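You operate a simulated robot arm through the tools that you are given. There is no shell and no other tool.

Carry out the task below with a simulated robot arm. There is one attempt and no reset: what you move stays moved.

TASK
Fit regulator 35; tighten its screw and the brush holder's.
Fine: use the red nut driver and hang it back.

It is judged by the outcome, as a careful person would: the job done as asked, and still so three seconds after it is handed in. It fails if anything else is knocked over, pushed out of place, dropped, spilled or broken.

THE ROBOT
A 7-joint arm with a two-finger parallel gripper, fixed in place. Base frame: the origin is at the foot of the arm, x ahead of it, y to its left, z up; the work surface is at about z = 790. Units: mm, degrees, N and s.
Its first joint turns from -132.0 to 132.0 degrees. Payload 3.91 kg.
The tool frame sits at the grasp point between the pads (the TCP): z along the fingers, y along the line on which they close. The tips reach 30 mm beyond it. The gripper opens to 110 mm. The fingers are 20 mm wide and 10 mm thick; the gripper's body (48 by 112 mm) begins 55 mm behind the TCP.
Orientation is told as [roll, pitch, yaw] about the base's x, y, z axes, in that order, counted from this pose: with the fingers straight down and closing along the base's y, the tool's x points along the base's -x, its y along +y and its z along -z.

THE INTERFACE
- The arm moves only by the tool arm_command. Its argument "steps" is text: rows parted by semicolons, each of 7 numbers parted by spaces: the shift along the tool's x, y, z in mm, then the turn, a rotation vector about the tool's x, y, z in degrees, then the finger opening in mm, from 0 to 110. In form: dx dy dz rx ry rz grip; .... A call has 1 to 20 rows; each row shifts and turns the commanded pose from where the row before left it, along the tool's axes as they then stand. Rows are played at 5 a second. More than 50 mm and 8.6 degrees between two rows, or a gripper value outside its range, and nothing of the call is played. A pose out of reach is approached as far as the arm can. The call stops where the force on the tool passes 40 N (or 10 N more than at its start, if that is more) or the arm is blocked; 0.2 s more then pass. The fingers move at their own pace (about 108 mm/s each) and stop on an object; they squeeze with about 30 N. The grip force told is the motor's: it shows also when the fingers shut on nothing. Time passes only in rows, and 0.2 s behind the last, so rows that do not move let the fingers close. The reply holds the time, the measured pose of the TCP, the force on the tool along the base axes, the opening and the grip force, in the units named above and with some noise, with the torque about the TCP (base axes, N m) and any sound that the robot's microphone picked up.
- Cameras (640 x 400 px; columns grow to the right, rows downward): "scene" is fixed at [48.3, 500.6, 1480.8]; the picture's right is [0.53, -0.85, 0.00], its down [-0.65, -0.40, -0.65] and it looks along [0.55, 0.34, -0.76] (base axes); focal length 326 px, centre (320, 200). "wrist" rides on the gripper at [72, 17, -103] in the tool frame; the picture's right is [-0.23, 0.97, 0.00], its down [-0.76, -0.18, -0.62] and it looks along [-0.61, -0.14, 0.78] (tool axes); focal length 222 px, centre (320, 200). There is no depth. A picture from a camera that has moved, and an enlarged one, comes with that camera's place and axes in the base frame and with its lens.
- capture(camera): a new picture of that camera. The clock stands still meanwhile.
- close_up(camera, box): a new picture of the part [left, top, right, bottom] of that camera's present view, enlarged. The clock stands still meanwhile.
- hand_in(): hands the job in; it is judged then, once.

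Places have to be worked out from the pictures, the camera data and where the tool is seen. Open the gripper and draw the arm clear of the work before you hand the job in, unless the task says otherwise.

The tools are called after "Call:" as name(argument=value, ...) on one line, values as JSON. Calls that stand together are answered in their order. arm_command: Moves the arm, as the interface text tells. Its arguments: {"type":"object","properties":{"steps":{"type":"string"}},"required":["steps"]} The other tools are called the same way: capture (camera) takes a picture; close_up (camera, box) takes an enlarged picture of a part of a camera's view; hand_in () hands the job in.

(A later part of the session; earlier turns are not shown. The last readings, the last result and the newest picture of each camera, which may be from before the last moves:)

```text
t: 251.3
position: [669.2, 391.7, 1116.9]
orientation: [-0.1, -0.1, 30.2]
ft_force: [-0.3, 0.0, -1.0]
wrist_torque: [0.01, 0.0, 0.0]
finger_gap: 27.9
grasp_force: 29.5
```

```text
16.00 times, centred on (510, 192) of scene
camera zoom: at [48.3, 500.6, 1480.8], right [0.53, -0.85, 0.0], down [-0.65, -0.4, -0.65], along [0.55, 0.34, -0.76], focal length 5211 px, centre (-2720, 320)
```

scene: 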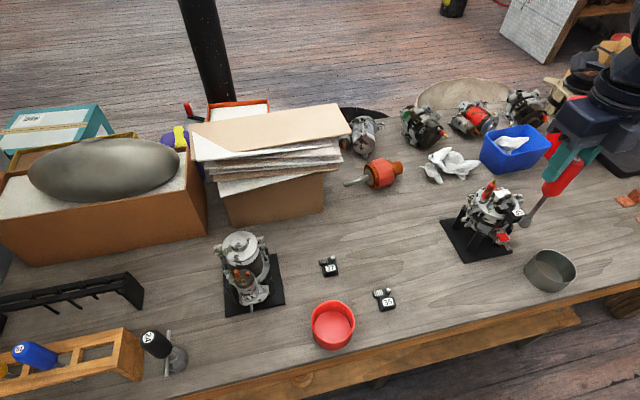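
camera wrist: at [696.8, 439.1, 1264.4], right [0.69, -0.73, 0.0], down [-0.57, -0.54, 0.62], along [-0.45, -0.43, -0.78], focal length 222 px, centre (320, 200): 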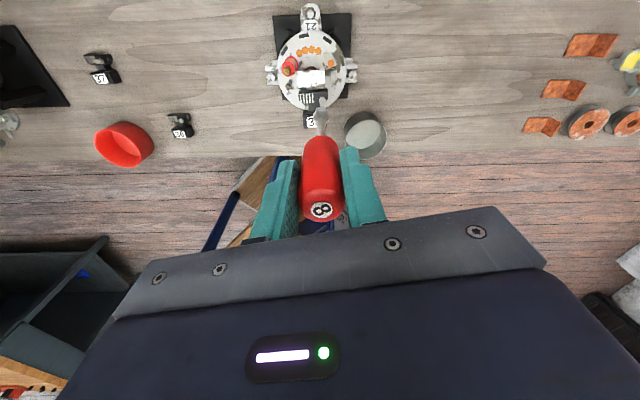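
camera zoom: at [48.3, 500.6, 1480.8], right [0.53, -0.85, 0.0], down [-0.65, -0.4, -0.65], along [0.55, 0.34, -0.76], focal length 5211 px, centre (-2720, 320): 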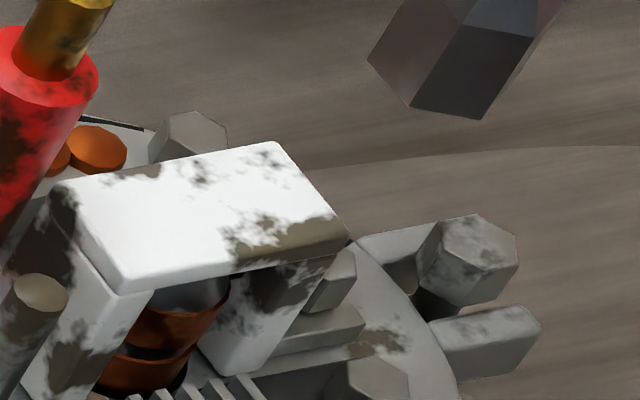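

The screw did not follow this time, which suggests it is tight, but the engagement may have been shallow. I re-align at yaw 57°, engage down to the foot, and test again.

Call:
arm_command(steps="0.045 -0.198 0 0 0 -8.571 15;0.045 -0.198 0 0 0 -8.571 15;0.045 -0.198 0 0 0 -8.571 15;0 -0.03 0 0 0 -1.1 15;0 0 0 0 0 0 15")

Call:
close_up(camera="wrist", box=[306, 86, 338, 106])

Call:
close_up(camera="scene", box=[500, 170, 540, 195])

```text
t: 252.6
position: [667.4, 392.9, 1117.9]
orientation: [-0.2, -0.1, 56.9]
ft_force: [1.2, -0.3, -1.1]
wrist_torque: [-0.02, -0.01, 0.0]
finger_gap: 27.7
grasp_force: 29.9
```

```text
16.00 times, centred on (322, 96) of wrist
camera zoom: at [613.9, 338.8, 1221.4], right [-0.69, 0.72, 0.0], down [0.56, 0.54, 0.62], along [0.45, 0.43, -0.78], focal length 3554 px, centre (288, 1864)
```

zoom: 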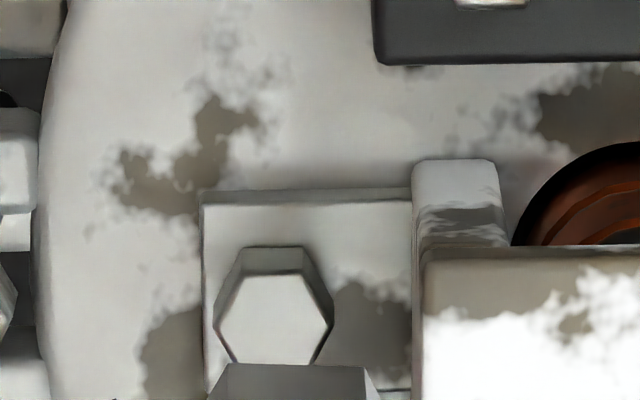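

```text
16.00 times, centred on (520, 182) of scene
camera zoom: at [48.3, 500.6, 1480.8], right [0.53, -0.85, 0.0], down [-0.65, -0.4, -0.65], along [0.55, 0.34, -0.76], focal length 5211 px, centre (-2880, 480)
```

zoom: 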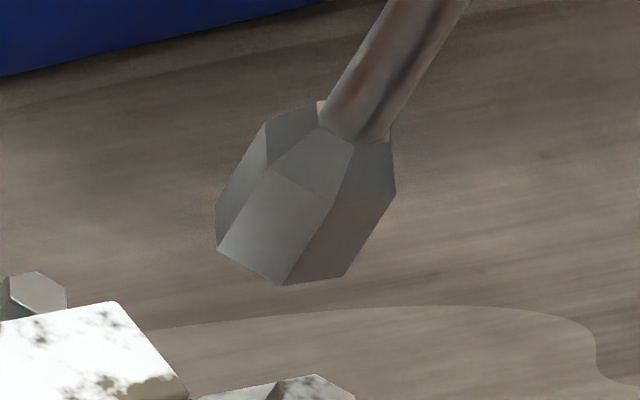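

Call:
arm_command(steps="0 -1 15 0 0 0 15;0 0 12 0 0 0 15;0 0 8 0 0 0 15;0 0 0 0 0 0 15")

Call:
arm_command(steps="0 0 2 0 0 0 15;0 0 0 0 0 0 15")

```text
t: 253.6
position: [668.7, 391.2, 1082.7]
orientation: [-0.2, -0.2, 57.0]
ft_force: [0.7, -0.1, -0.8]
wrist_torque: [0.01, 0.01, -0.02]
finger_gap: 27.9
grasp_force: 29.9
```

```text
t: 254.2
position: [669.4, 390.3, 1080.6]
orientation: [-0.3, -0.1, 57.0]
ft_force: [-0.2, 0.3, -1.5]
wrist_torque: [0.02, 0.0, -0.04]
finger_gap: 27.9
grasp_force: 29.6
```

I keep lowering in small steps until I feel a light contact.

Call:
arm_command(steps="0 0 1.5 0 0 0 15;0 0 0 0 0 0 15")

Call:
arm_command(steps="0 0 1.5 0 0 0 15;0 0 0 0 0 0 15")

Call:
arm_command(steps="0 0 1 0 0 0 15;0 0 0 0 0 0 15")

```text
t: 254.8
position: [670.2, 390.6, 1078.6]
orientation: [-0.3, -0.1, 57.0]
ft_force: [0.6, 0.0, -1.0]
wrist_torque: [-0.03, -0.01, -0.03]
finger_gap: 27.7
grasp_force: 30.1
```

```text
t: 255.3
position: [670.3, 391.1, 1078.3]
orientation: [-0.2, -0.1, 57.0]
ft_force: [1.5, -1.1, 2.4]
wrist_torque: [-0.05, -0.12, -0.01]
finger_gap: 27.7
grasp_force: 30.0
```

```text
t: 255.9
position: [670.1, 389.8, 1077.9]
orientation: [-0.2, -0.2, 56.9]
ft_force: [-0.9, 2.1, 22.4]
wrist_torque: [0.54, -0.02, 0.0]
finger_gap: 27.7
grasp_force: 29.9
```

I've hit the top of the head again. I back off and search sideways.

Call:
arm_command(steps="0 0 -1.5 0 0 0 15;0 0.8 0 0 0 0 15;0 0 0 0 0 0 15")

Call:
arm_command(steps="0 0 1.2 0 0 0 15;0 0 0 0 0 0 15")

```text
t: 256.8
position: [669.0, 390.6, 1077.7]
orientation: [-0.2, -0.1, 56.9]
ft_force: [5.3, -0.3, 20.1]
wrist_torque: [0.1, -0.81, -0.05]
finger_gap: 27.6
grasp_force: 29.9
```

```text
t: 257.4
position: [668.5, 391.0, 1077.0]
orientation: [-0.1, -0.1, 56.9]
ft_force: [5.1, -5.6, 23.7]
wrist_torque: [-0.41, -0.77, -0.06]
finger_gap: 27.7
grasp_force: 30.6
```

Too much force. I back off 5 mm and look.

Call:
arm_command(steps="0 0 -3 0 0 0 15;0 0 -3 0 0 0 15;0 0 0 0 0 0 15")

Call:
close_up(camera="wrist", box=[240, 80, 400, 240])

Call:
close_up(camera="wrist", box=[306, 86, 338, 106])

Call:
close_up(camera="scene", box=[490, 180, 530, 205])

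```text
t: 258.1
position: [668.6, 390.7, 1083.2]
orientation: [-0.2, 0.0, 57.0]
ft_force: [-0.9, -0.5, -1.3]
wrist_torque: [-0.01, 0.0, 0.03]
finger_gap: 27.7
grasp_force: 29.7
```

```text
2.50 times, centred on (320, 160) of wrist
camera zoom: at [614.6, 339.1, 1187.4], right [-0.69, 0.72, 0.0], down [0.56, 0.54, 0.62], along [0.45, 0.43, -0.78], focal length 555 px, centre (320, 300)
```

zoom: 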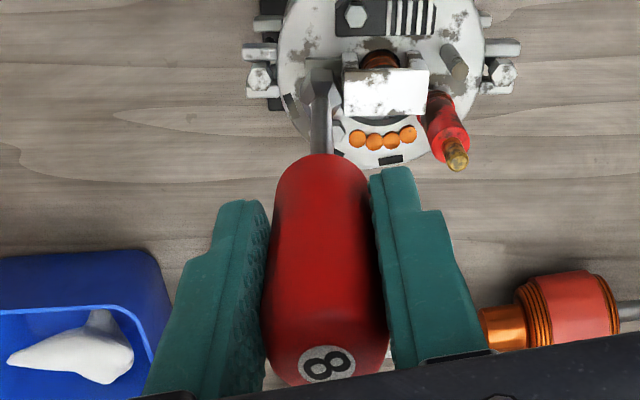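

```text
16.00 times, centred on (322, 96) of wrist
camera zoom: at [614.6, 339.1, 1187.4], right [-0.69, 0.72, 0.0], down [0.56, 0.54, 0.62], along [0.45, 0.43, -0.78], focal length 3554 px, centre (288, 1864)
```

zoom: 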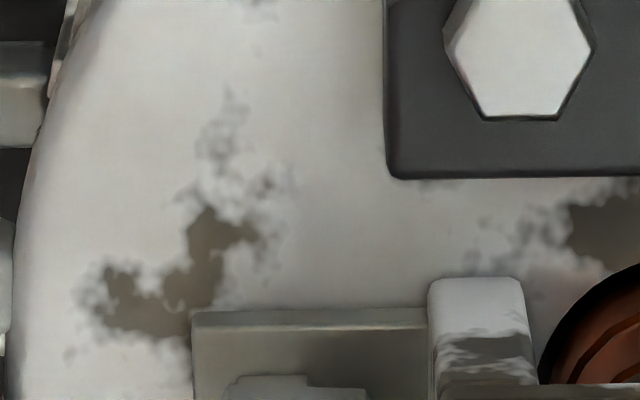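

```text
16.00 times, centred on (510, 192) of scene
camera zoom: at [48.3, 500.6, 1480.8], right [0.53, -0.85, 0.0], down [-0.65, -0.4, -0.65], along [0.55, 0.34, -0.76], focal length 5211 px, centre (-2720, 320)
```

zoom: 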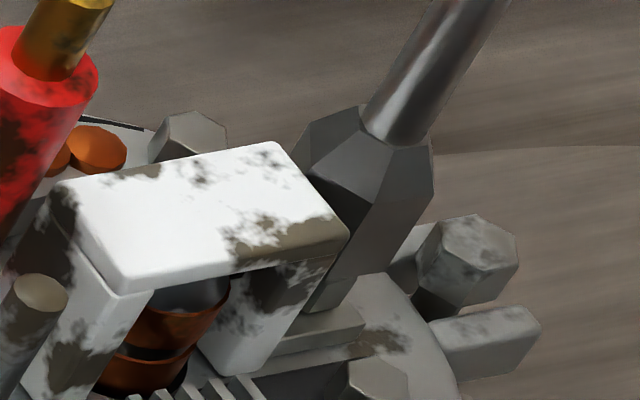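

I raise to re-measure the socket in the hand and the screw.

Call:
arm_command(steps="0 0 -15 0 0 0 15;0 0 -15 0 0 0 15;0 0 0 0 0 0 15")

Call:
close_up(camera="wrist", box=[298, 84, 346, 114])

Call:
close_up(camera="scene", box=[500, 170, 540, 195])

Call:
close_up(camera="wrist", box=[290, 200, 354, 240])

```text
t: 258.9
position: [669.0, 390.5, 1111.0]
orientation: [-0.2, -0.2, 57.0]
ft_force: [-0.1, 0.6, -1.0]
wrist_torque: [0.01, -0.04, 0.02]
finger_gap: 27.8
grasp_force: 29.8
```

```text
13.33 times, centred on (322, 99) of wrist
camera zoom: at [614.5, 338.6, 1215.9], right [-0.69, 0.72, 0.0], down [0.56, 0.54, 0.62], along [0.45, 0.43, -0.78], focal length 2962 px, centre (293, 1547)
```

zoom: 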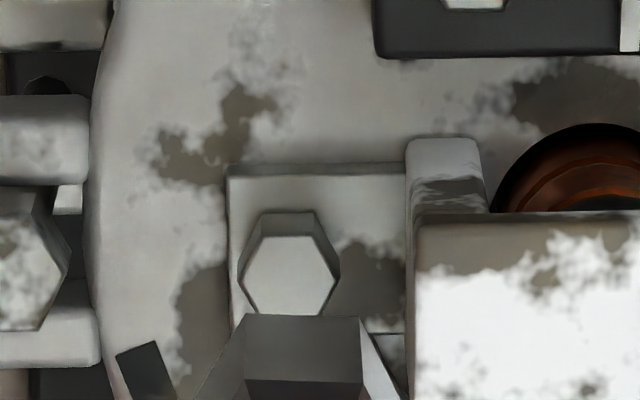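

```text
16.00 times, centred on (520, 182) of scene
camera zoom: at [48.3, 500.6, 1480.8], right [0.53, -0.85, 0.0], down [-0.65, -0.4, -0.65], along [0.55, 0.34, -0.76], focal length 5211 px, centre (-2880, 480)
```

zoom: 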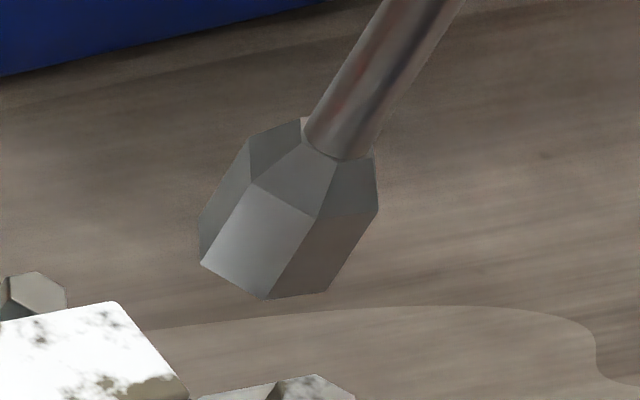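

```text
10.00 times, centred on (322, 220) of wrist
camera zoom: at [614.5, 338.6, 1215.9], right [-0.69, 0.72, 0.0], down [0.56, 0.54, 0.62], along [0.45, 0.43, -0.78], focal length 2221 px, centre (300, 0)
```

zoom: 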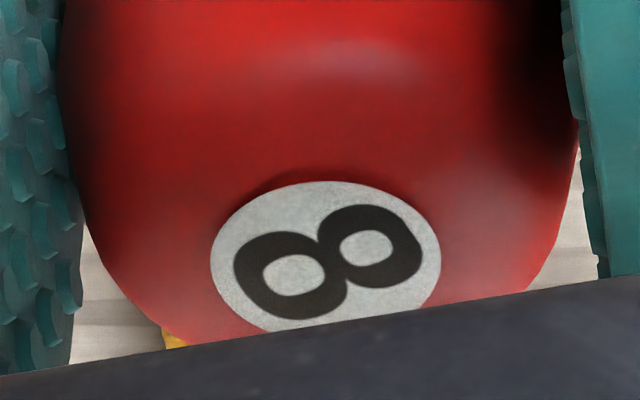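

By comparison with earlier successful engagements, the tip needs about +2 mm in tool x. I correct and lower again carefully.

Call:
arm_command(steps="2 0 10 0 0 0 15;0 0 12 0 0 0 15;0 0 8 0 0 0 15;0 0 0 0 0 0 15")

Call:
arm_command(steps="0 0 2 0 0 0 15;0 0 0 0 0 0 15")

```text
t: 259.9
position: [667.9, 389.6, 1081.7]
orientation: [-0.1, -0.1, 57.0]
ft_force: [-0.2, -0.8, -2.2]
wrist_torque: [-0.01, -0.01, 0.02]
finger_gap: 27.4
grasp_force: 29.7
```

```text
t: 260.6
position: [667.7, 389.7, 1079.7]
orientation: [-0.3, -0.1, 56.9]
ft_force: [0.0, 0.1, -0.4]
wrist_torque: [0.0, 0.0, -0.02]
finger_gap: 27.8
grasp_force: 30.0
```

Call:
arm_command(steps="0 0 1.2 0 0 0 15;0 0 0 0 0 0 15")

Call:
arm_command(steps="0 0 0.8 0 0 0 15;0 0 0 0 0 0 15")

```text
t: 261.1
position: [668.2, 390.6, 1079.6]
orientation: [-0.2, -0.1, 57.0]
ft_force: [-0.1, -0.8, -1.7]
wrist_torque: [0.0, 0.01, 0.0]
finger_gap: 27.5
grasp_force: 30.3
```

```text
t: 261.8
position: [667.7, 390.0, 1079.5]
orientation: [-0.2, -0.1, 57.0]
ft_force: [-0.1, 0.1, -1.3]
wrist_torque: [0.0, 0.02, -0.01]
finger_gap: 27.6
grasp_force: 29.6
```

Call:
arm_command(steps="0 0 0.8 0 0 0 15;0 0 0 0 0 0 15")

Call:
arm_command(steps="0 0 0.8 0 0 0 15;0 0 0 0 0 0 15")

```text
t: 262.4
position: [666.9, 389.4, 1079.9]
orientation: [-0.1, -0.2, 57.0]
ft_force: [0.5, 0.3, -0.9]
wrist_torque: [0.03, -0.02, 0.04]
finger_gap: 27.6
grasp_force: 29.8
```

```text
t: 262.9
position: [667.4, 388.1, 1077.7]
orientation: [-0.2, -0.1, 57.0]
ft_force: [-0.2, 1.0, -1.1]
wrist_torque: [-0.03, -0.02, -0.01]
finger_gap: 27.6
grasp_force: 30.2
```

Call:
arm_command(steps="0 0 0.8 0 0 0 15;0 0 0 0 0 0 15")

Call:
arm_command(steps="0 0 0.8 0 0 0 15;0 0 0 0 0 0 15")

```text
t: 263.6
position: [666.9, 390.0, 1075.9]
orientation: [-0.3, -0.1, 57.0]
ft_force: [0.1, 0.6, -1.4]
wrist_torque: [0.01, -0.02, 0.02]
finger_gap: 27.7
grasp_force: 29.9
```

```text
t: 264.1
position: [667.8, 389.0, 1074.9]
orientation: [-0.1, -0.2, 57.0]
ft_force: [0.4, -0.3, -0.8]
wrist_torque: [0.03, -0.03, -0.04]
finger_gap: 27.6
grasp_force: 30.0
```

It's inserted: no contact below the head-top level. I lower a bit further towards the foot.

Call:
arm_command(steps="0 0 0.8 0 0 0 15;0 0 0 0 0 0 15")

Call:
arm_command(steps="0 0 0.8 0 0 0 15;0 0 0 0 0 0 15")

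Call:
arm_command(steps="-0.05 0.4 0 0 0 8.571 15;-0.05 0.4 0 0 0 8.571 15;0 0 0 0 0 0 15")

```text
t: 264.8
position: [667.1, 390.5, 1075.0]
orientation: [-0.2, -0.1, 57.0]
ft_force: [0.4, 0.3, -0.8]
wrist_torque: [0.02, 0.0, -0.02]
finger_gap: 27.9
grasp_force: 30.3
```

```text
t: 265.4
position: [667.8, 390.7, 1072.9]
orientation: [-0.2, -0.2, 57.0]
ft_force: [-0.4, -0.7, -1.2]
wrist_torque: [-0.01, 0.01, -0.02]
finger_gap: 27.7
grasp_force: 30.1
```

```text
t: 266.1
position: [666.9, 390.3, 1075.1]
orientation: [-0.1, -0.1, 39.9]
ft_force: [0.4, -0.8, -1.0]
wrist_torque: [-0.03, 0.04, 0.03]
finger_gap: 27.8
grasp_force: 30.0
```

No side load. I turn a bit more, then lift and check.

Call:
arm_command(steps="-0.05 0.4 0 0 0 8.571 15;-0.05 0.4 0 0 0 8.571 15;-0.05 0.4 0 0 0 8.571 15;0 0 0 0 0 0 15")

Call:
arm_command(steps="-0.05 0.4 0 0 0 8.571 15;-0.05 0.4 0 0 0 8.571 15;-0.05 0.4 0 0 0 8.571 15;-0.05 0.4 0 0 0 8.571 15;-0.05 0.4 0 0 0 8.571 15;0 0 0 0 0 0 15")

Call:
arm_command(steps="0 0 -4 0 0 0 15;0 0 -10 0 0 0 15;0 0 -15 0 0 0 15;0 0 -12 0 0 0 15;0 0 0 0 0 0 15")

Call:
close_up(camera="wrist", box=[298, 84, 346, 114])

Call:
close_up(camera="scene", box=[490, 180, 530, 205])

```text
t: 267.1
position: [666.6, 391.2, 1074.9]
orientation: [-0.1, -0.2, 14.0]
ft_force: [0.5, -1.2, -1.7]
wrist_torque: [-0.13, -0.1, -0.01]
finger_gap: 27.8
grasp_force: 30.3
```

```text
t: 268.6
position: [666.1, 392.6, 1074.7]
orientation: [0.2, -0.2, -28.8]
ft_force: [-0.6, 0.1, -0.5]
wrist_torque: [0.04, 0.02, 0.03]
finger_gap: 27.7
grasp_force: 30.2
```

```text
t: 269.8
position: [666.8, 394.0, 1116.7]
orientation: [0.1, -0.1, -28.7]
ft_force: [-0.2, -0.5, -0.6]
wrist_torque: [0.04, 0.05, -0.03]
finger_gap: 27.9
grasp_force: 30.2
```

```text
13.33 times, centred on (322, 99) of wrist
camera zoom: at [610.7, 443.6, 1219.8], right [0.67, 0.74, 0.0], down [0.58, -0.52, 0.63], along [0.47, -0.42, -0.78], focal length 2962 px, centre (293, 1547)
```

zoom: 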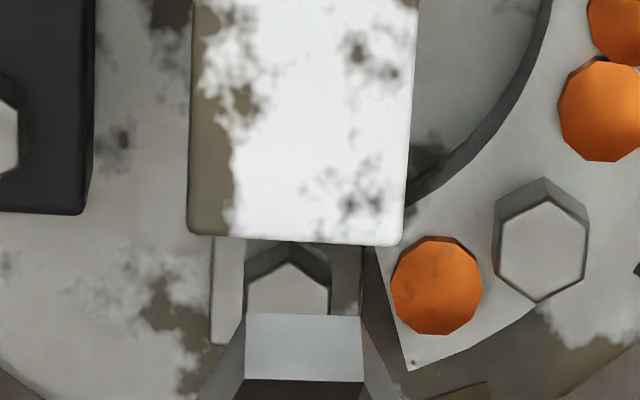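

```text
16.00 times, centred on (510, 192) of scene
camera zoom: at [48.3, 500.6, 1480.8], right [0.53, -0.85, 0.0], down [-0.65, -0.4, -0.65], along [0.55, 0.34, -0.76], focal length 5211 px, centre (-2720, 320)
```

zoom: 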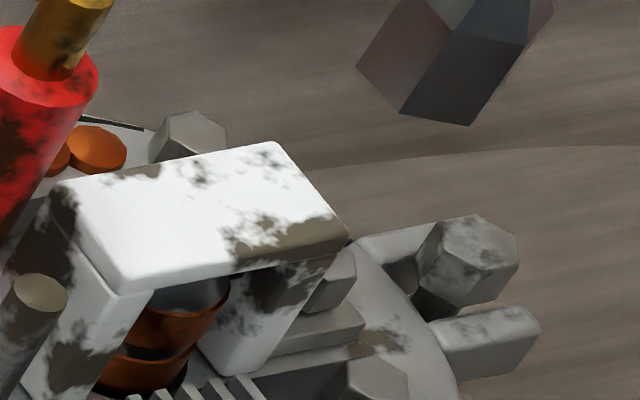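

The brush screw also stayed put with a deep, verified engagement, so both screws are tight. Now I take the driver back: raise, turn to yaw 47°, move inward and swing along the same safe arc to the rack.

Call:
arm_command(steps="0 0 -22 0 0 0 15;0 0 -22 0 0 0 15;0 -0.3 0 0 0 -8.41 15;0 -0.3 0 0 0 -8.41 15;0 -0.3 0 0 0 -8.41 15;0 -0.3 0 0 0 -8.41 15;0 -0.3 0 0 0 -8.41 15;0 -0.3 0 0 0 -8.41 15;0 -0.3 0 0 0 -8.41 15;0 -0.3 0 0 0 -8.41 15;0 -0.3 0 0 0 -8.41 15;29 12 0 0 0 0 15;29 12 0 0 0 0 15;0 0 0 0 0 0 15")

Call:
capture(camera="wrist")

Call:
close_up(camera="scene", box=[470, 170, 550, 220])

```text
t: 272.8
position: [610.0, 365.1, 1158.4]
orientation: [-0.1, -0.1, 47.0]
ft_force: [0.6, 0.7, -1.5]
wrist_torque: [0.0, -0.01, 0.02]
finger_gap: 27.7
grasp_force: 29.9
```

```text
taken
camera wrist: at [547.6, 323.4, 1261.2], right [-0.56, 0.83, 0.0], down [0.65, 0.44, 0.62], along [0.52, 0.35, -0.78], focal length 222 px, centre (320, 200)
```

wrist: 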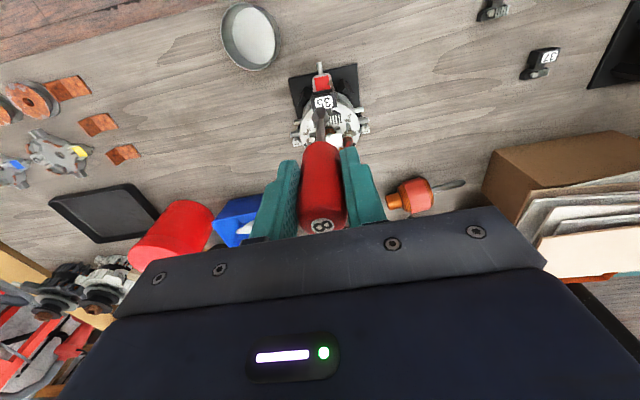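

```text
8.00 times, centred on (510, 195) of scene
camera zoom: at [48.3, 500.6, 1480.8], right [0.53, -0.85, 0.0], down [-0.65, -0.4, -0.65], along [0.55, 0.34, -0.76], focal length 2606 px, centre (-1200, 240)
```

zoom: 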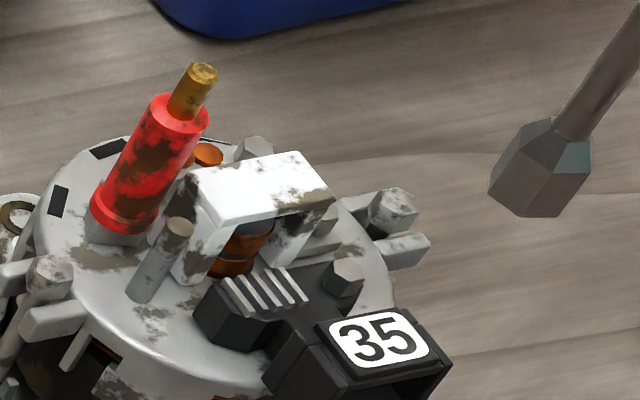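

The machine looks right. I swing to the rack.

Call:
arm_command(steps="-10.1 39.5 0 0 0 -3.28 15;-10.1 39.5 0 0 0 -3.28 15;-10.1 39.5 0 0 0 -3.28 15;-10.1 39.5 0 0 0 -3.28 15;-10.1 39.5 0 0 0 -3.28 15;-10.1 39.5 0 0 0 -3.28 15;-10.1 39.5 0 0 0 -3.28 15;-10.1 39.5 0 0 0 -3.28 15;-10.1 39.5 0 0 0 -3.28 15;-10.1 39.5 0 0 0 -3.28 15;-10.1 39.5 0 0 0 -3.28 15;-10.1 39.5 0 0 0 -3.28 15;-10.1 39.5 0 0 0 -3.28 15;-10.1 39.5 0 0 0 -3.28 15;-10.1 39.5 0 0 0 -3.28 15;-10.1 39.5 0 0 0 -3.28 15;-10.1 39.5 0 0 0 -3.28 15;-10.1 39.5 0 0 0 -3.28 15;0 0 0 0 0 0 15")

Call:
capture(camera="wrist")

Call:
close_up(camera="wrist", box=[264, 100, 392, 200])

```text
t: 276.8
position: [-4.7, 711.6, 1156.9]
orientation: [-0.2, 0.1, 106.0]
ft_force: [-0.9, -0.3, -0.8]
wrist_torque: [-0.04, 0.01, -0.04]
finger_gap: 27.8
grasp_force: 29.7
```

```text
taken
camera wrist: at [-1.5, 637.5, 1261.8], right [-1.0, -0.05, 0.0], down [-0.04, 0.78, 0.62], along [-0.03, 0.62, -0.78], focal length 222 px, centre (320, 200)
```

wrist: 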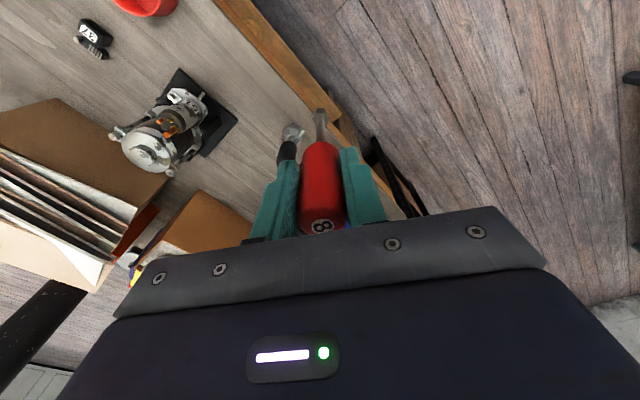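

```text
4.00 times, centred on (328, 150) of wrist
camera zoom: at [-1.5, 637.5, 1261.8], right [-1.0, -0.05, 0.0], down [-0.04, 0.78, 0.62], along [-0.03, 0.62, -0.78], focal length 888 px, centre (288, 400)
```

zoom: 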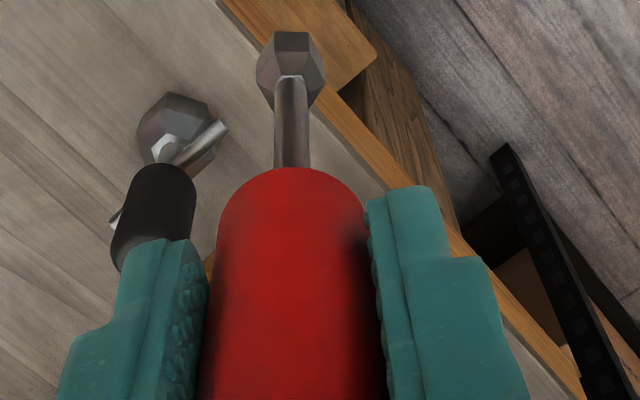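

I move outward towards the rack at a height that clears the other handles, stopping short to look at the slot.

Call:
arm_command(steps="-45.4 -10.9 9.7 0 0 0 15;-45.4 -10.9 9.7 0 0 0 15;-45.4 -10.9 9.7 0 0 0 15;0 0 0 0 0 0 15")

Call:
capture(camera="wrist")

Call:
close_up(camera="wrist", box=[264, 80, 392, 180])

Call:
arm_command(steps="0 0 0 0 0 0 15")

```text
t: 277.8
position: [-8.7, 851.3, 1127.5]
orientation: [-0.2, 0.0, 106.0]
ft_force: [-0.3, 0.5, -2.2]
wrist_torque: [0.0, 0.02, 0.05]
finger_gap: 27.7
grasp_force: 29.6
```

```text
taken
camera wrist: at [-5.1, 776.1, 1231.6], right [-1.0, -0.05, 0.0], down [-0.04, 0.78, 0.62], along [-0.03, 0.62, -0.78], focal length 222 px, centre (320, 200)
```

wrist: 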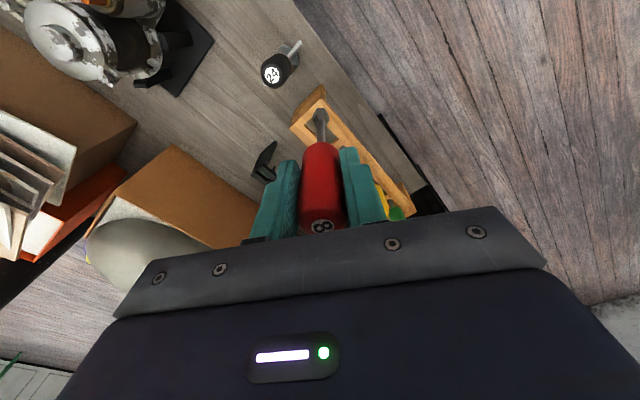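

```text
4.00 times, centred on (328, 130) of wrist
camera zoom: at [-5.1, 776.1, 1231.6], right [-1.0, -0.05, 0.0], down [-0.04, 0.78, 0.62], along [-0.03, 0.62, -0.78], focal length 888 px, centre (288, 480)
```

zoom: 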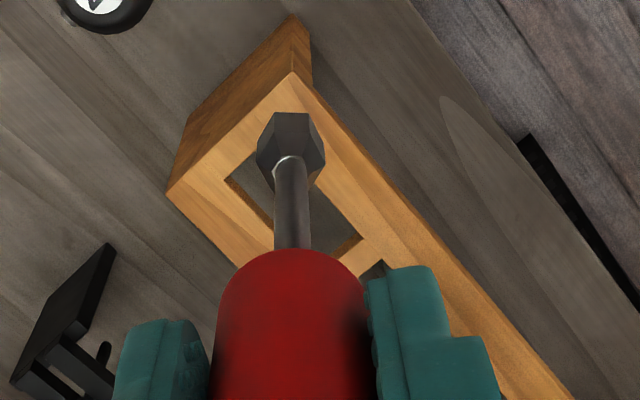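

```text
t: 278.1
position: [-7.9, 849.8, 1126.8]
orientation: [-0.3, 0.0, 106.1]
ft_force: [-0.6, 0.0, -1.5]
wrist_torque: [0.03, 0.02, 0.0]
finger_gap: 27.9
grasp_force: 30.0
```

From the earlier view the slot is centred at about (-13.6, 911.6), 54 × 24 mm, running along (-0.71, 0.71). I move the driver above it.

Call:
arm_command(steps="-28.7 -5.8 5 0 0 0 15;-28.7 -5.8 7 0 0 0 15;0 0 0 0 0 0 15")

Call:
close_up(camera="wrist", box=[264, 60, 392, 160])

Call:
arm_command(steps="0 0 0 0 0 0 15")

Call:
arm_command(steps="0 0 0 0 0 0 15")

Call:
capture(camera="scene")

```text
t: 278.9
position: [-13.0, 909.1, 1114.2]
orientation: [-0.1, 0.2, 105.9]
ft_force: [-0.1, -0.1, -1.2]
wrist_torque: [0.01, -0.02, 0.03]
finger_gap: 27.5
grasp_force: 30.7
```

```text
4.00 times, centred on (328, 110) of wrist
camera zoom: at [-9.7, 834.0, 1218.9], right [-1.0, -0.05, 0.0], down [-0.04, 0.78, 0.62], along [-0.03, 0.62, -0.78], focal length 888 px, centre (288, 560)
```

zoom: 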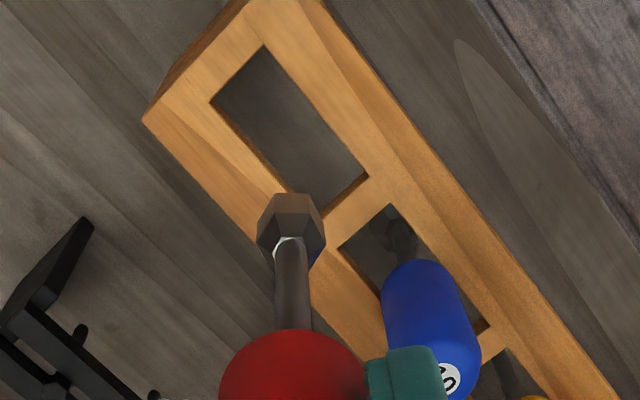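

```text
t: 279.4
position: [-13.6, 908.8, 1114.2]
orientation: [-0.2, 0.1, 105.9]
ft_force: [0.6, 0.7, -1.3]
wrist_torque: [-0.05, 0.0, -0.01]
finger_gap: 27.6
grasp_force: 29.7
```

```text
t: 279.8
position: [-13.1, 907.3, 1114.4]
orientation: [-0.2, 0.1, 106.1]
ft_force: [1.0, -0.6, -1.2]
wrist_torque: [-0.04, -0.01, 0.01]
finger_gap: 27.6
grasp_force: 30.0
```

```text
taken
```

scene: 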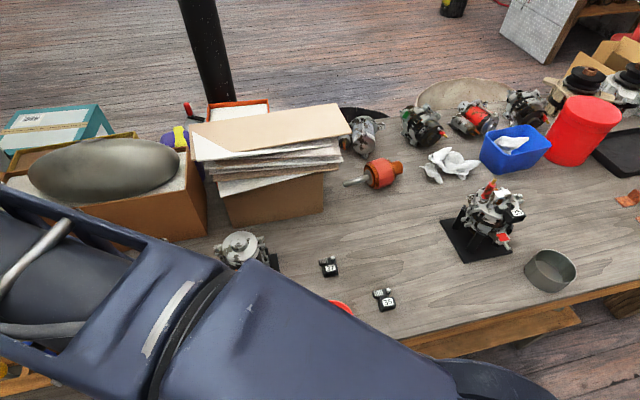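

The driver is above the slot within about 1 mm across its width. I lower until the tip is just over the rack and check.

Call:
arm_command(steps="0 0 25 0 0 0 15;0 0 25 0 0 0 15;0 0 25 0 0 0 15;0 0 0 0 0 0 15")

Call:
close_up(camera="wrist", box=[272, 70, 368, 145])

```text
t: 280.8
position: [-11.3, 908.2, 1040.7]
orientation: [-0.3, 0.1, 106.0]
ft_force: [-0.6, 0.4, -1.6]
wrist_torque: [0.01, 0.01, 0.04]
finger_gap: 27.9
grasp_force: 29.9
```

```text
5.33 times, centred on (320, 108) of wrist
camera zoom: at [-7.8, 833.2, 1144.8], right [-1.0, -0.05, 0.0], down [-0.04, 0.78, 0.62], along [-0.03, 0.62, -0.78], focal length 1185 px, centre (320, 693)
```

zoom: 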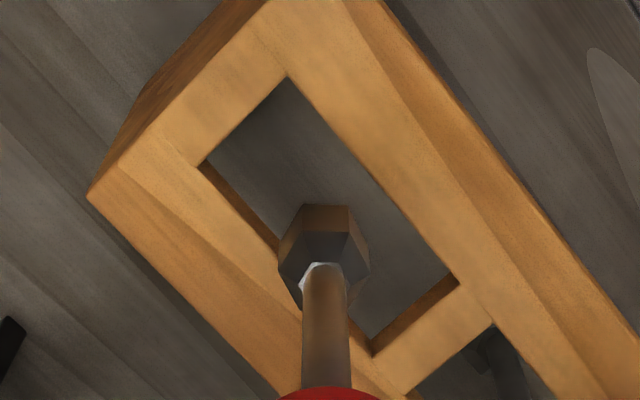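

The tip is about 2 mm off-centre across the slot. I shift 1 mm and lower the shaft through, watching forces.

Call:
arm_command(steps="0.49 0.87 8 0 0 0 15;0 0 10 0 0 0 15;0 0 10 0 0 0 15;0 0 0 0 0 0 15")

Call:
close_up(camera="wrist", box=[272, 70, 368, 145])

```text
t: 281.8
position: [-12.7, 907.0, 1011.6]
orientation: [-0.2, 0.1, 106.0]
ft_force: [0.6, -0.1, -1.4]
wrist_torque: [-0.03, 0.04, 0.02]
finger_gap: 27.7
grasp_force: 29.9
```

```text
5.33 times, centred on (320, 108) of wrist
camera zoom: at [-8.7, 832.8, 1115.6], right [-1.0, -0.05, 0.0], down [-0.04, 0.78, 0.62], along [-0.03, 0.62, -0.78], focal length 1185 px, centre (320, 693)
```

zoom: 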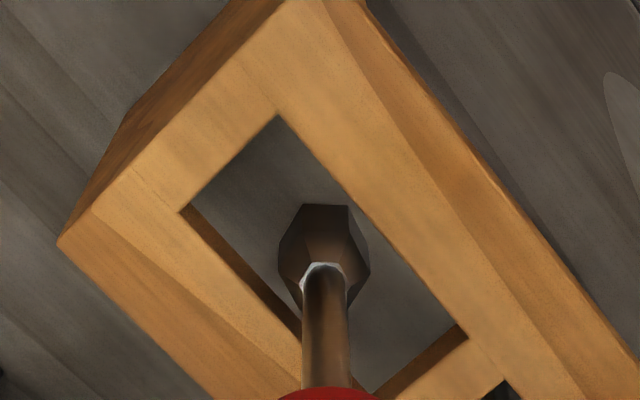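

The socket passes into the slot without touching. I continue lowering.

Call:
arm_command(steps="0 0 15 0 0 0 15;0 0 15 0 0 0 15;0 0 15 0 0 0 15;0 0 0 0 0 0 15")

Call:
close_up(camera="wrist", box=[272, 90, 368, 165])

```text
t: 282.8
position: [-12.6, 908.2, 968.3]
orientation: [-0.2, 0.1, 105.9]
ft_force: [-0.6, -0.8, -0.9]
wrist_torque: [0.0, 0.01, -0.02]
finger_gap: 27.6
grasp_force: 30.0
```

```text
5.33 times, centred on (320, 128) of wrist
camera zoom: at [-9.3, 833.7, 1071.3], right [-1.0, -0.05, 0.0], down [-0.04, 0.78, 0.62], along [-0.03, 0.62, -0.78], focal length 1185 px, centre (320, 587)
```

zoom: 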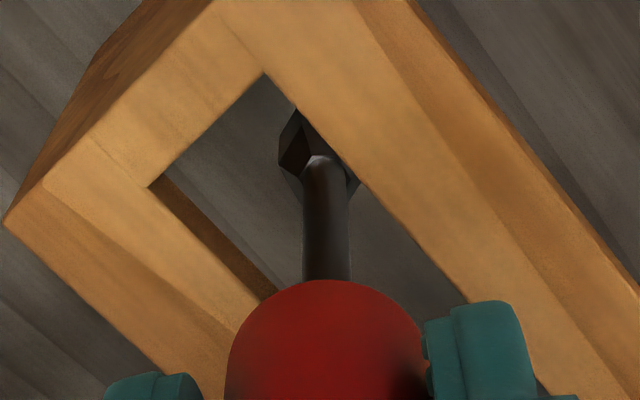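

Call:
arm_command(steps="-0.39 -0.7 12 0 0 0 15;0 0 12 0 0 0 15;0 0 8 0 0 0 15;0 0 0 0 0 0 15")

Call:
close_up(camera="wrist", box=[256, 90, 384, 190])

```text
t: 283.8
position: [-11.8, 908.8, 939.5]
orientation: [-0.1, -0.1, 106.0]
ft_force: [1.4, -1.1, 22.6]
wrist_torque: [0.41, -0.06, -0.01]
finger_gap: 27.3
grasp_force: 30.1
```

```text
4.00 times, centred on (320, 140) of wrist
camera zoom: at [-7.6, 833.6, 1042.2], right [-1.0, -0.05, 0.0], down [-0.04, 0.78, 0.63], along [-0.03, 0.62, -0.78], focal length 888 px, centre (320, 440)
```

zoom: 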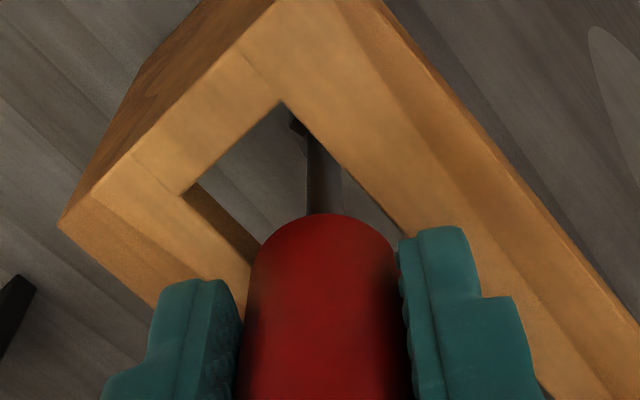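

The handle has met the rails at the same height as before (TCP z≈939). The torque shows it is slightly off-centre, so I lift 3 mm, shift 0.9 mm across the slot, and lower again to a light contact.

Call:
arm_command(steps="0 0 -3 0 0 0 15;0 0 -2 0 0 0 15;0.44 0.79 0 0 0 0 15;0 0 0 0 0 0 15")

Call:
arm_command(steps="0 0 2 0 0 0 15;0 0 0 0 0 0 15")

Call:
arm_command(steps="0 0 0 0 0 0 15")

```text
t: 284.8
position: [-10.8, 906.9, 941.4]
orientation: [-0.1, 0.2, 106.0]
ft_force: [-0.3, 0.4, -1.5]
wrist_torque: [-0.01, 0.01, 0.01]
finger_gap: 27.7
grasp_force: 30.7
```

```text
t: 285.4
position: [-10.6, 907.4, 938.9]
orientation: [-0.2, 0.1, 105.9]
ft_force: [0.7, 0.0, -0.8]
wrist_torque: [0.0, -0.02, 0.04]
finger_gap: 27.9
grasp_force: 29.9
```

```text
t: 285.8
position: [-12.5, 907.6, 939.6]
orientation: [-0.2, 0.1, 106.0]
ft_force: [-0.7, 0.1, -1.9]
wrist_torque: [0.0, 0.0, -0.01]
finger_gap: 27.6
grasp_force: 30.2
```

Call:
arm_command(steps="0 0 1 0 0 0 15;0 0 0 0 0 0 15")

Call:
arm_command(steps="0 0 1 0 0 0 15;0 0 0 0 0 0 15")

```text
t: 286.4
position: [-10.8, 908.1, 938.6]
orientation: [-0.1, 0.1, 106.0]
ft_force: [-0.3, -0.8, 2.8]
wrist_torque: [0.01, 0.03, 0.03]
finger_gap: 27.8
grasp_force: 29.9
```

```text
t: 286.9
position: [-12.0, 909.2, 938.3]
orientation: [-0.3, -0.1, 106.1]
ft_force: [3.5, 3.0, 12.0]
wrist_torque: [0.43, -0.2, -0.03]
finger_gap: 27.9
grasp_force: 29.4
```

The contact is still on one side of the handle. I lift 2 mm, shift another 1.5 mm across the slot, and try again.

Call:
arm_command(steps="0 0 -3 0 0 0 15;0.73 1.31 0 0 0 0 15;0 0 0 0 0 0 15")

Call:
close_up(camera="wrist", box=[256, 90, 384, 190])

Call:
arm_command(steps="0 0 2 0 0 0 15;0 0 0 0 0 0 15")

Call:
arm_command(steps="0 0 1 0 0 0 15;0 0 0 0 0 0 15")

```text
t: 287.8
position: [-13.6, 907.4, 939.1]
orientation: [-0.1, 0.1, 106.0]
ft_force: [0.2, -0.5, -1.3]
wrist_torque: [0.0, -0.01, 0.0]
finger_gap: 27.8
grasp_force: 30.7
```

```text
4.00 times, centred on (320, 140) of wrist
camera zoom: at [-9.0, 831.7, 1042.8], right [-1.0, -0.05, 0.0], down [-0.04, 0.78, 0.62], along [-0.03, 0.62, -0.78], focal length 888 px, centre (320, 440)
```

zoom: 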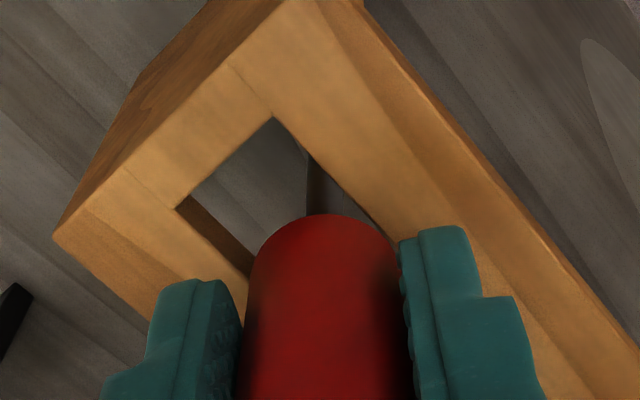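

```text
t: 288.4
position: [-12.3, 905.9, 937.5]
orientation: [-0.2, 0.0, 106.0]
ft_force: [-0.5, -0.3, 10.4]
wrist_torque: [0.15, -0.04, -0.01]
finger_gap: 27.6
grasp_force: 30.1
```

```text
t: 288.9
position: [-13.2, 907.0, 939.0]
orientation: [-0.2, 0.0, 105.9]
ft_force: [3.4, -5.2, 21.2]
wrist_torque: [0.09, -0.13, 0.0]
finger_gap: 27.8
grasp_force: 29.9
```

Contact is still biased to one side. I lift, shift another 1.5 mm the same way and compare the contact torque.

Call:
arm_command(steps="0 0 -4 0 0 0 15;0.73 1.31 0 0 0 0 15;0 0 0 0 0 0 15")

Call:
arm_command(steps="0 0 2 0 0 0 15;0 0 0 0 0 0 15")

Call:
arm_command(steps="0 0 1 0 0 0 15;0 0 0 0 0 0 15")

```text
t: 289.8
position: [-13.5, 906.0, 938.8]
orientation: [-0.1, 0.0, 106.0]
ft_force: [0.1, 0.2, -0.7]
wrist_torque: [0.0, -0.04, 0.01]
finger_gap: 27.6
grasp_force: 30.1
```

```text
t: 290.4
position: [-13.6, 906.7, 937.8]
orientation: [-0.1, 0.1, 106.0]
ft_force: [0.2, 0.2, -0.6]
wrist_torque: [0.0, -0.01, -0.04]
finger_gap: 27.7
grasp_force: 30.3
```

```text
t: 290.9
position: [-12.8, 905.6, 939.0]
orientation: [-0.1, 0.0, 106.0]
ft_force: [0.5, 2.0, 8.5]
wrist_torque: [0.17, -0.03, 0.0]
finger_gap: 27.9
grasp_force: 29.6
```

The contact centroid moves towards the middle, so now both rails carry. I shift 0.7 mm more and check once again.

Call:
arm_command(steps="0 0 -3 0 0 0 15;0.34 0.61 0 0 0 0 15;0 0 0 0 0 0 15")

Call:
arm_command(steps="0 0 2 0 0 0 15;0 0 0 0 0 0 15")

Call:
arm_command(steps="0 0 1 0 0 0 15;0 0 0 0 0 0 15")

Call:
close_up(camera="wrist", box=[256, 90, 384, 190])

```text
t: 291.8
position: [-15.5, 904.8, 940.4]
orientation: [-0.2, 0.1, 106.0]
ft_force: [0.4, 0.5, -1.3]
wrist_torque: [0.0, 0.02, 0.0]
finger_gap: 27.7
grasp_force: 29.7
```

```text
t: 292.4
position: [-13.7, 905.9, 938.7]
orientation: [-0.2, 0.2, 106.0]
ft_force: [-0.3, -0.3, -1.4]
wrist_torque: [-0.02, 0.02, 0.0]
finger_gap: 27.7
grasp_force: 29.7
```

```text
t: 292.9
position: [-15.9, 904.1, 938.0]
orientation: [-0.1, 0.0, 106.0]
ft_force: [-1.0, 2.9, 5.0]
wrist_torque: [0.08, 0.14, -0.04]
finger_gap: 27.6
grasp_force: 30.1
```

```text
4.00 times, centred on (320, 140) of wrist
camera zoom: at [-11.1, 830.2, 1042.3], right [-1.0, -0.05, 0.0], down [-0.04, 0.78, 0.62], along [-0.03, 0.62, -0.78], focal length 888 px, centre (320, 440)
```

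zoom: 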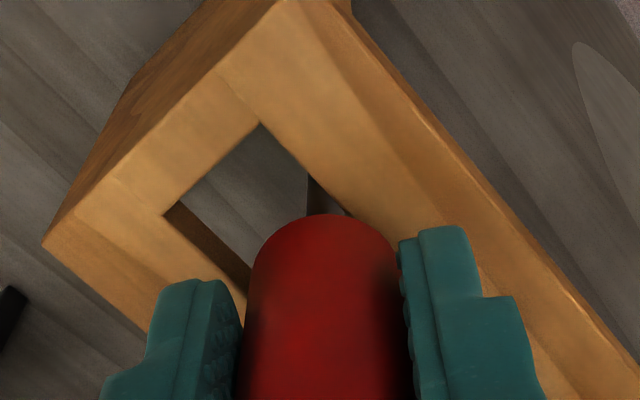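

Now the other rail touches first, so the middle lies about 0.4 mm back. I shift back, lower to light contact and open the fingers slightly.

Call:
arm_command(steps="0 0 -3 0 0 0 15;-0.19 -0.35 0 0 0 0 15;0 0 2.2 0 0 0 15;0 0 0 0 0 0 15")

Call:
arm_command(steps="0 0 0.8 0 0 0 15;0 0 0 0 0 0 15")

```text
t: 293.9
position: [-14.3, 905.0, 939.3]
orientation: [-0.2, 0.1, 106.0]
ft_force: [0.3, -0.8, -0.6]
wrist_torque: [-0.01, -0.01, 0.0]
finger_gap: 27.4
grasp_force: 29.8
```

```text
t: 294.6
position: [-13.7, 905.3, 938.0]
orientation: [-0.2, 0.0, 106.0]
ft_force: [-1.6, -0.2, 6.3]
wrist_torque: [0.05, 0.03, 0.05]
finger_gap: 27.9
grasp_force: 29.9
```

Contact is now roughly central. I open the fingers by a few millimetres and look.

Call:
arm_command(steps="0 0 0 0 0 0 29;0 0 0 0 0 0 31;0 0 0 0 0 0 33;0 0 0 0 0 0 33")

Call:
close_up(camera="wrist", box=[240, 90, 400, 240])

```text
t: 295.6
position: [-13.3, 905.8, 937.6]
orientation: [-0.2, 0.0, 106.0]
ft_force: [0.8, 0.0, 1.0]
wrist_torque: [0.03, 0.03, -0.02]
finger_gap: 33.0
grasp_force: 0.1
```

```text
2.67 times, centred on (320, 165) of wrist
camera zoom: at [-9.6, 830.9, 1041.5], right [-1.0, -0.05, 0.0], down [-0.04, 0.78, 0.62], along [-0.03, 0.62, -0.78], focal length 592 px, centre (320, 293)
```

zoom: 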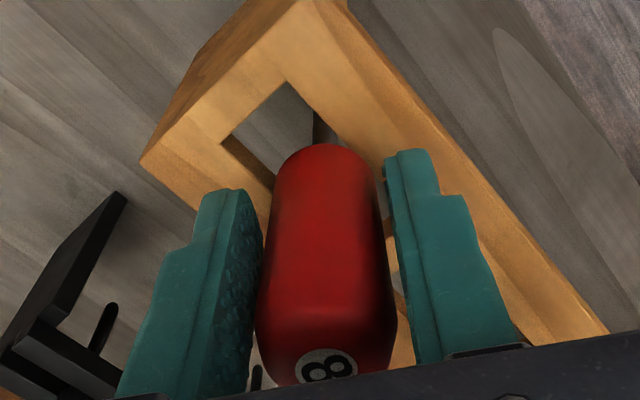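

It stays. I open further step by step, watching that it settles upright.

Call:
arm_command(steps="0 0 0 0 0 0 36;0 0 0 0 0 0 39;0 0 0 0 0 0 42;0 0 0 0 0 0 42")

Call:
close_up(camera="wrist", box=[240, 90, 400, 240])

```text
t: 296.6
position: [-13.4, 905.8, 937.9]
orientation: [-0.2, 0.1, 106.0]
ft_force: [0.7, 0.7, 0.4]
wrist_torque: [0.01, 0.02, 0.0]
finger_gap: 41.9
grasp_force: 0.1
```

```text
2.67 times, centred on (320, 165) of wrist
camera zoom: at [-9.6, 830.9, 1041.5], right [-1.0, -0.05, 0.0], down [-0.04, 0.78, 0.62], along [-0.03, 0.62, -0.78], focal length 592 px, centre (320, 293)
```

zoom: 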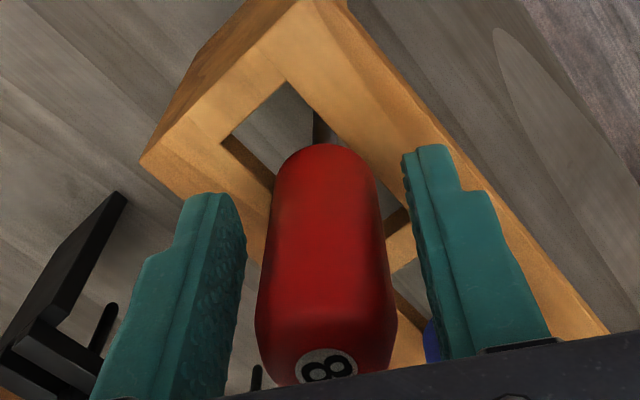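

The driver stands free in the slot. I open a bit more, rise straight up and check.

Call:
arm_command(steps="0 0 0 0 0 0 52;0 0 -15 0 0 0 52;0 0 -25 0 0 0 52;0 0 -30 0 0 0 52;0 0 -30 0 0 0 52;0 0 0 0 0 0 52")

Call:
close_up(camera="wrist", box=[256, 70, 384, 170])

```text
t: 297.9
position: [-12.5, 905.2, 1038.3]
orientation: [-0.2, 0.1, 106.0]
ft_force: [0.7, 0.1, -1.1]
wrist_torque: [-0.02, -0.03, 0.03]
finger_gap: 52.0
grasp_force: 0.2
```

```text
4.00 times, centred on (320, 120) of wrist
camera zoom: at [-9.2, 830.3, 1143.1], right [-1.0, -0.05, 0.0], down [-0.04, 0.78, 0.62], along [-0.03, 0.62, -0.78], focal length 888 px, centre (320, 520)
```

zoom: 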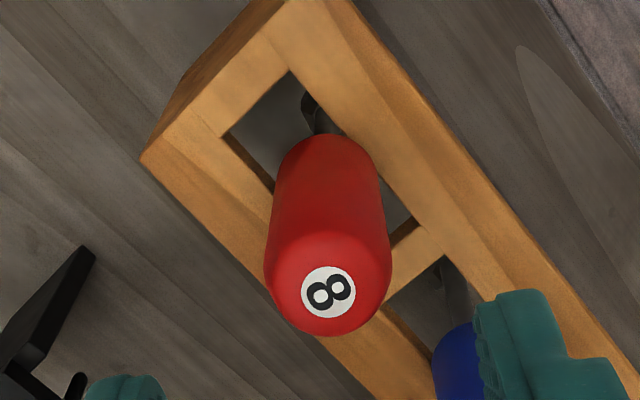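

The driver hangs in its slot. I retreat the arm upward and inward, then swing away to view the rack with the scene camera.

Call:
arm_command(steps="0 0 -30 0 0 0 60;0 0 -30 0 0 0 80;47.6 10.8 0 0 0 0 100;47.6 10.8 0 0 0 0 100;47.6 10.8 -15 0 0 0 100;47.6 10.8 -15 0 0 0 100;12.3 -38.9 0 0 0 3.28 100;12.3 -38.9 0 0 0 3.28 100;12.3 -38.9 0 0 0 3.28 100;12.3 -38.9 0 0 0 3.28 100;12.3 -38.9 0 0 0 3.28 100;12.3 -38.9 0 0 0 3.28 100;12.3 -38.9 0 0 0 3.28 100;12.3 -38.9 0 0 0 3.28 100;12.3 -38.9 0 0 0 3.28 100;12.3 -38.9 0 0 0 3.28 100;12.3 -38.9 0 0 0 3.28 100;12.3 -38.9 0 0 0 3.28 100;0 0 0 0 0 0 100")

Call:
capture(camera="scene")

Call:
close_up(camera="scene", box=[0, 290, 180, 400])

Call:
close_up(camera="scene", box=[450, 170, 546, 250])

```text
refused: row 5 steps farther than a row can; nothing moved
```

```text
taken
```

scene: 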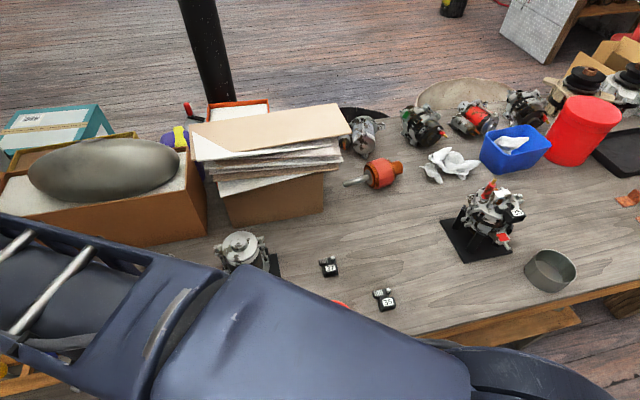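

```text
3.56 times, centred on (90, 345) of scene
camera zoom: at [48.3, 500.6, 1480.8], right [0.53, -0.85, 0.0], down [-0.65, -0.4, -0.65], along [0.55, 0.34, -0.76], focal length 1158 px, centre (1138, -316)
```

zoom: 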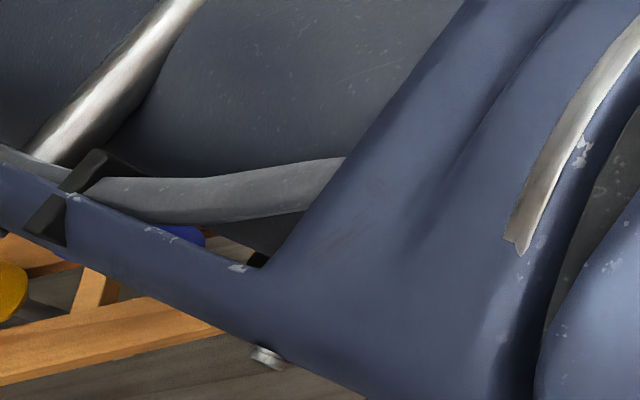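

```text
5.00 times, centred on (498, 210) of scene
camera zoom: at [48.3, 500.6, 1480.8], right [0.53, -0.85, 0.0], down [-0.65, -0.4, -0.65], along [0.55, 0.34, -0.76], focal length 1628 px, centre (-570, 150)
```

zoom: 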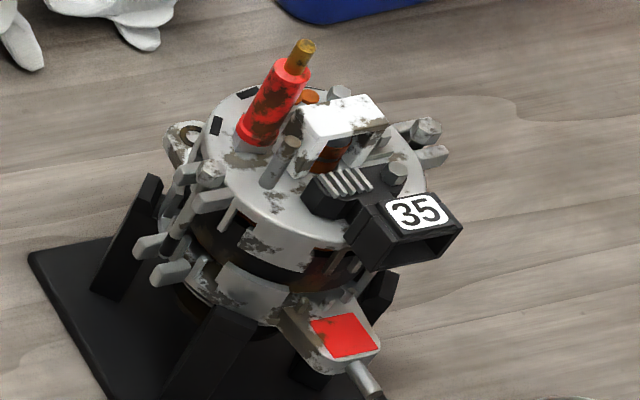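

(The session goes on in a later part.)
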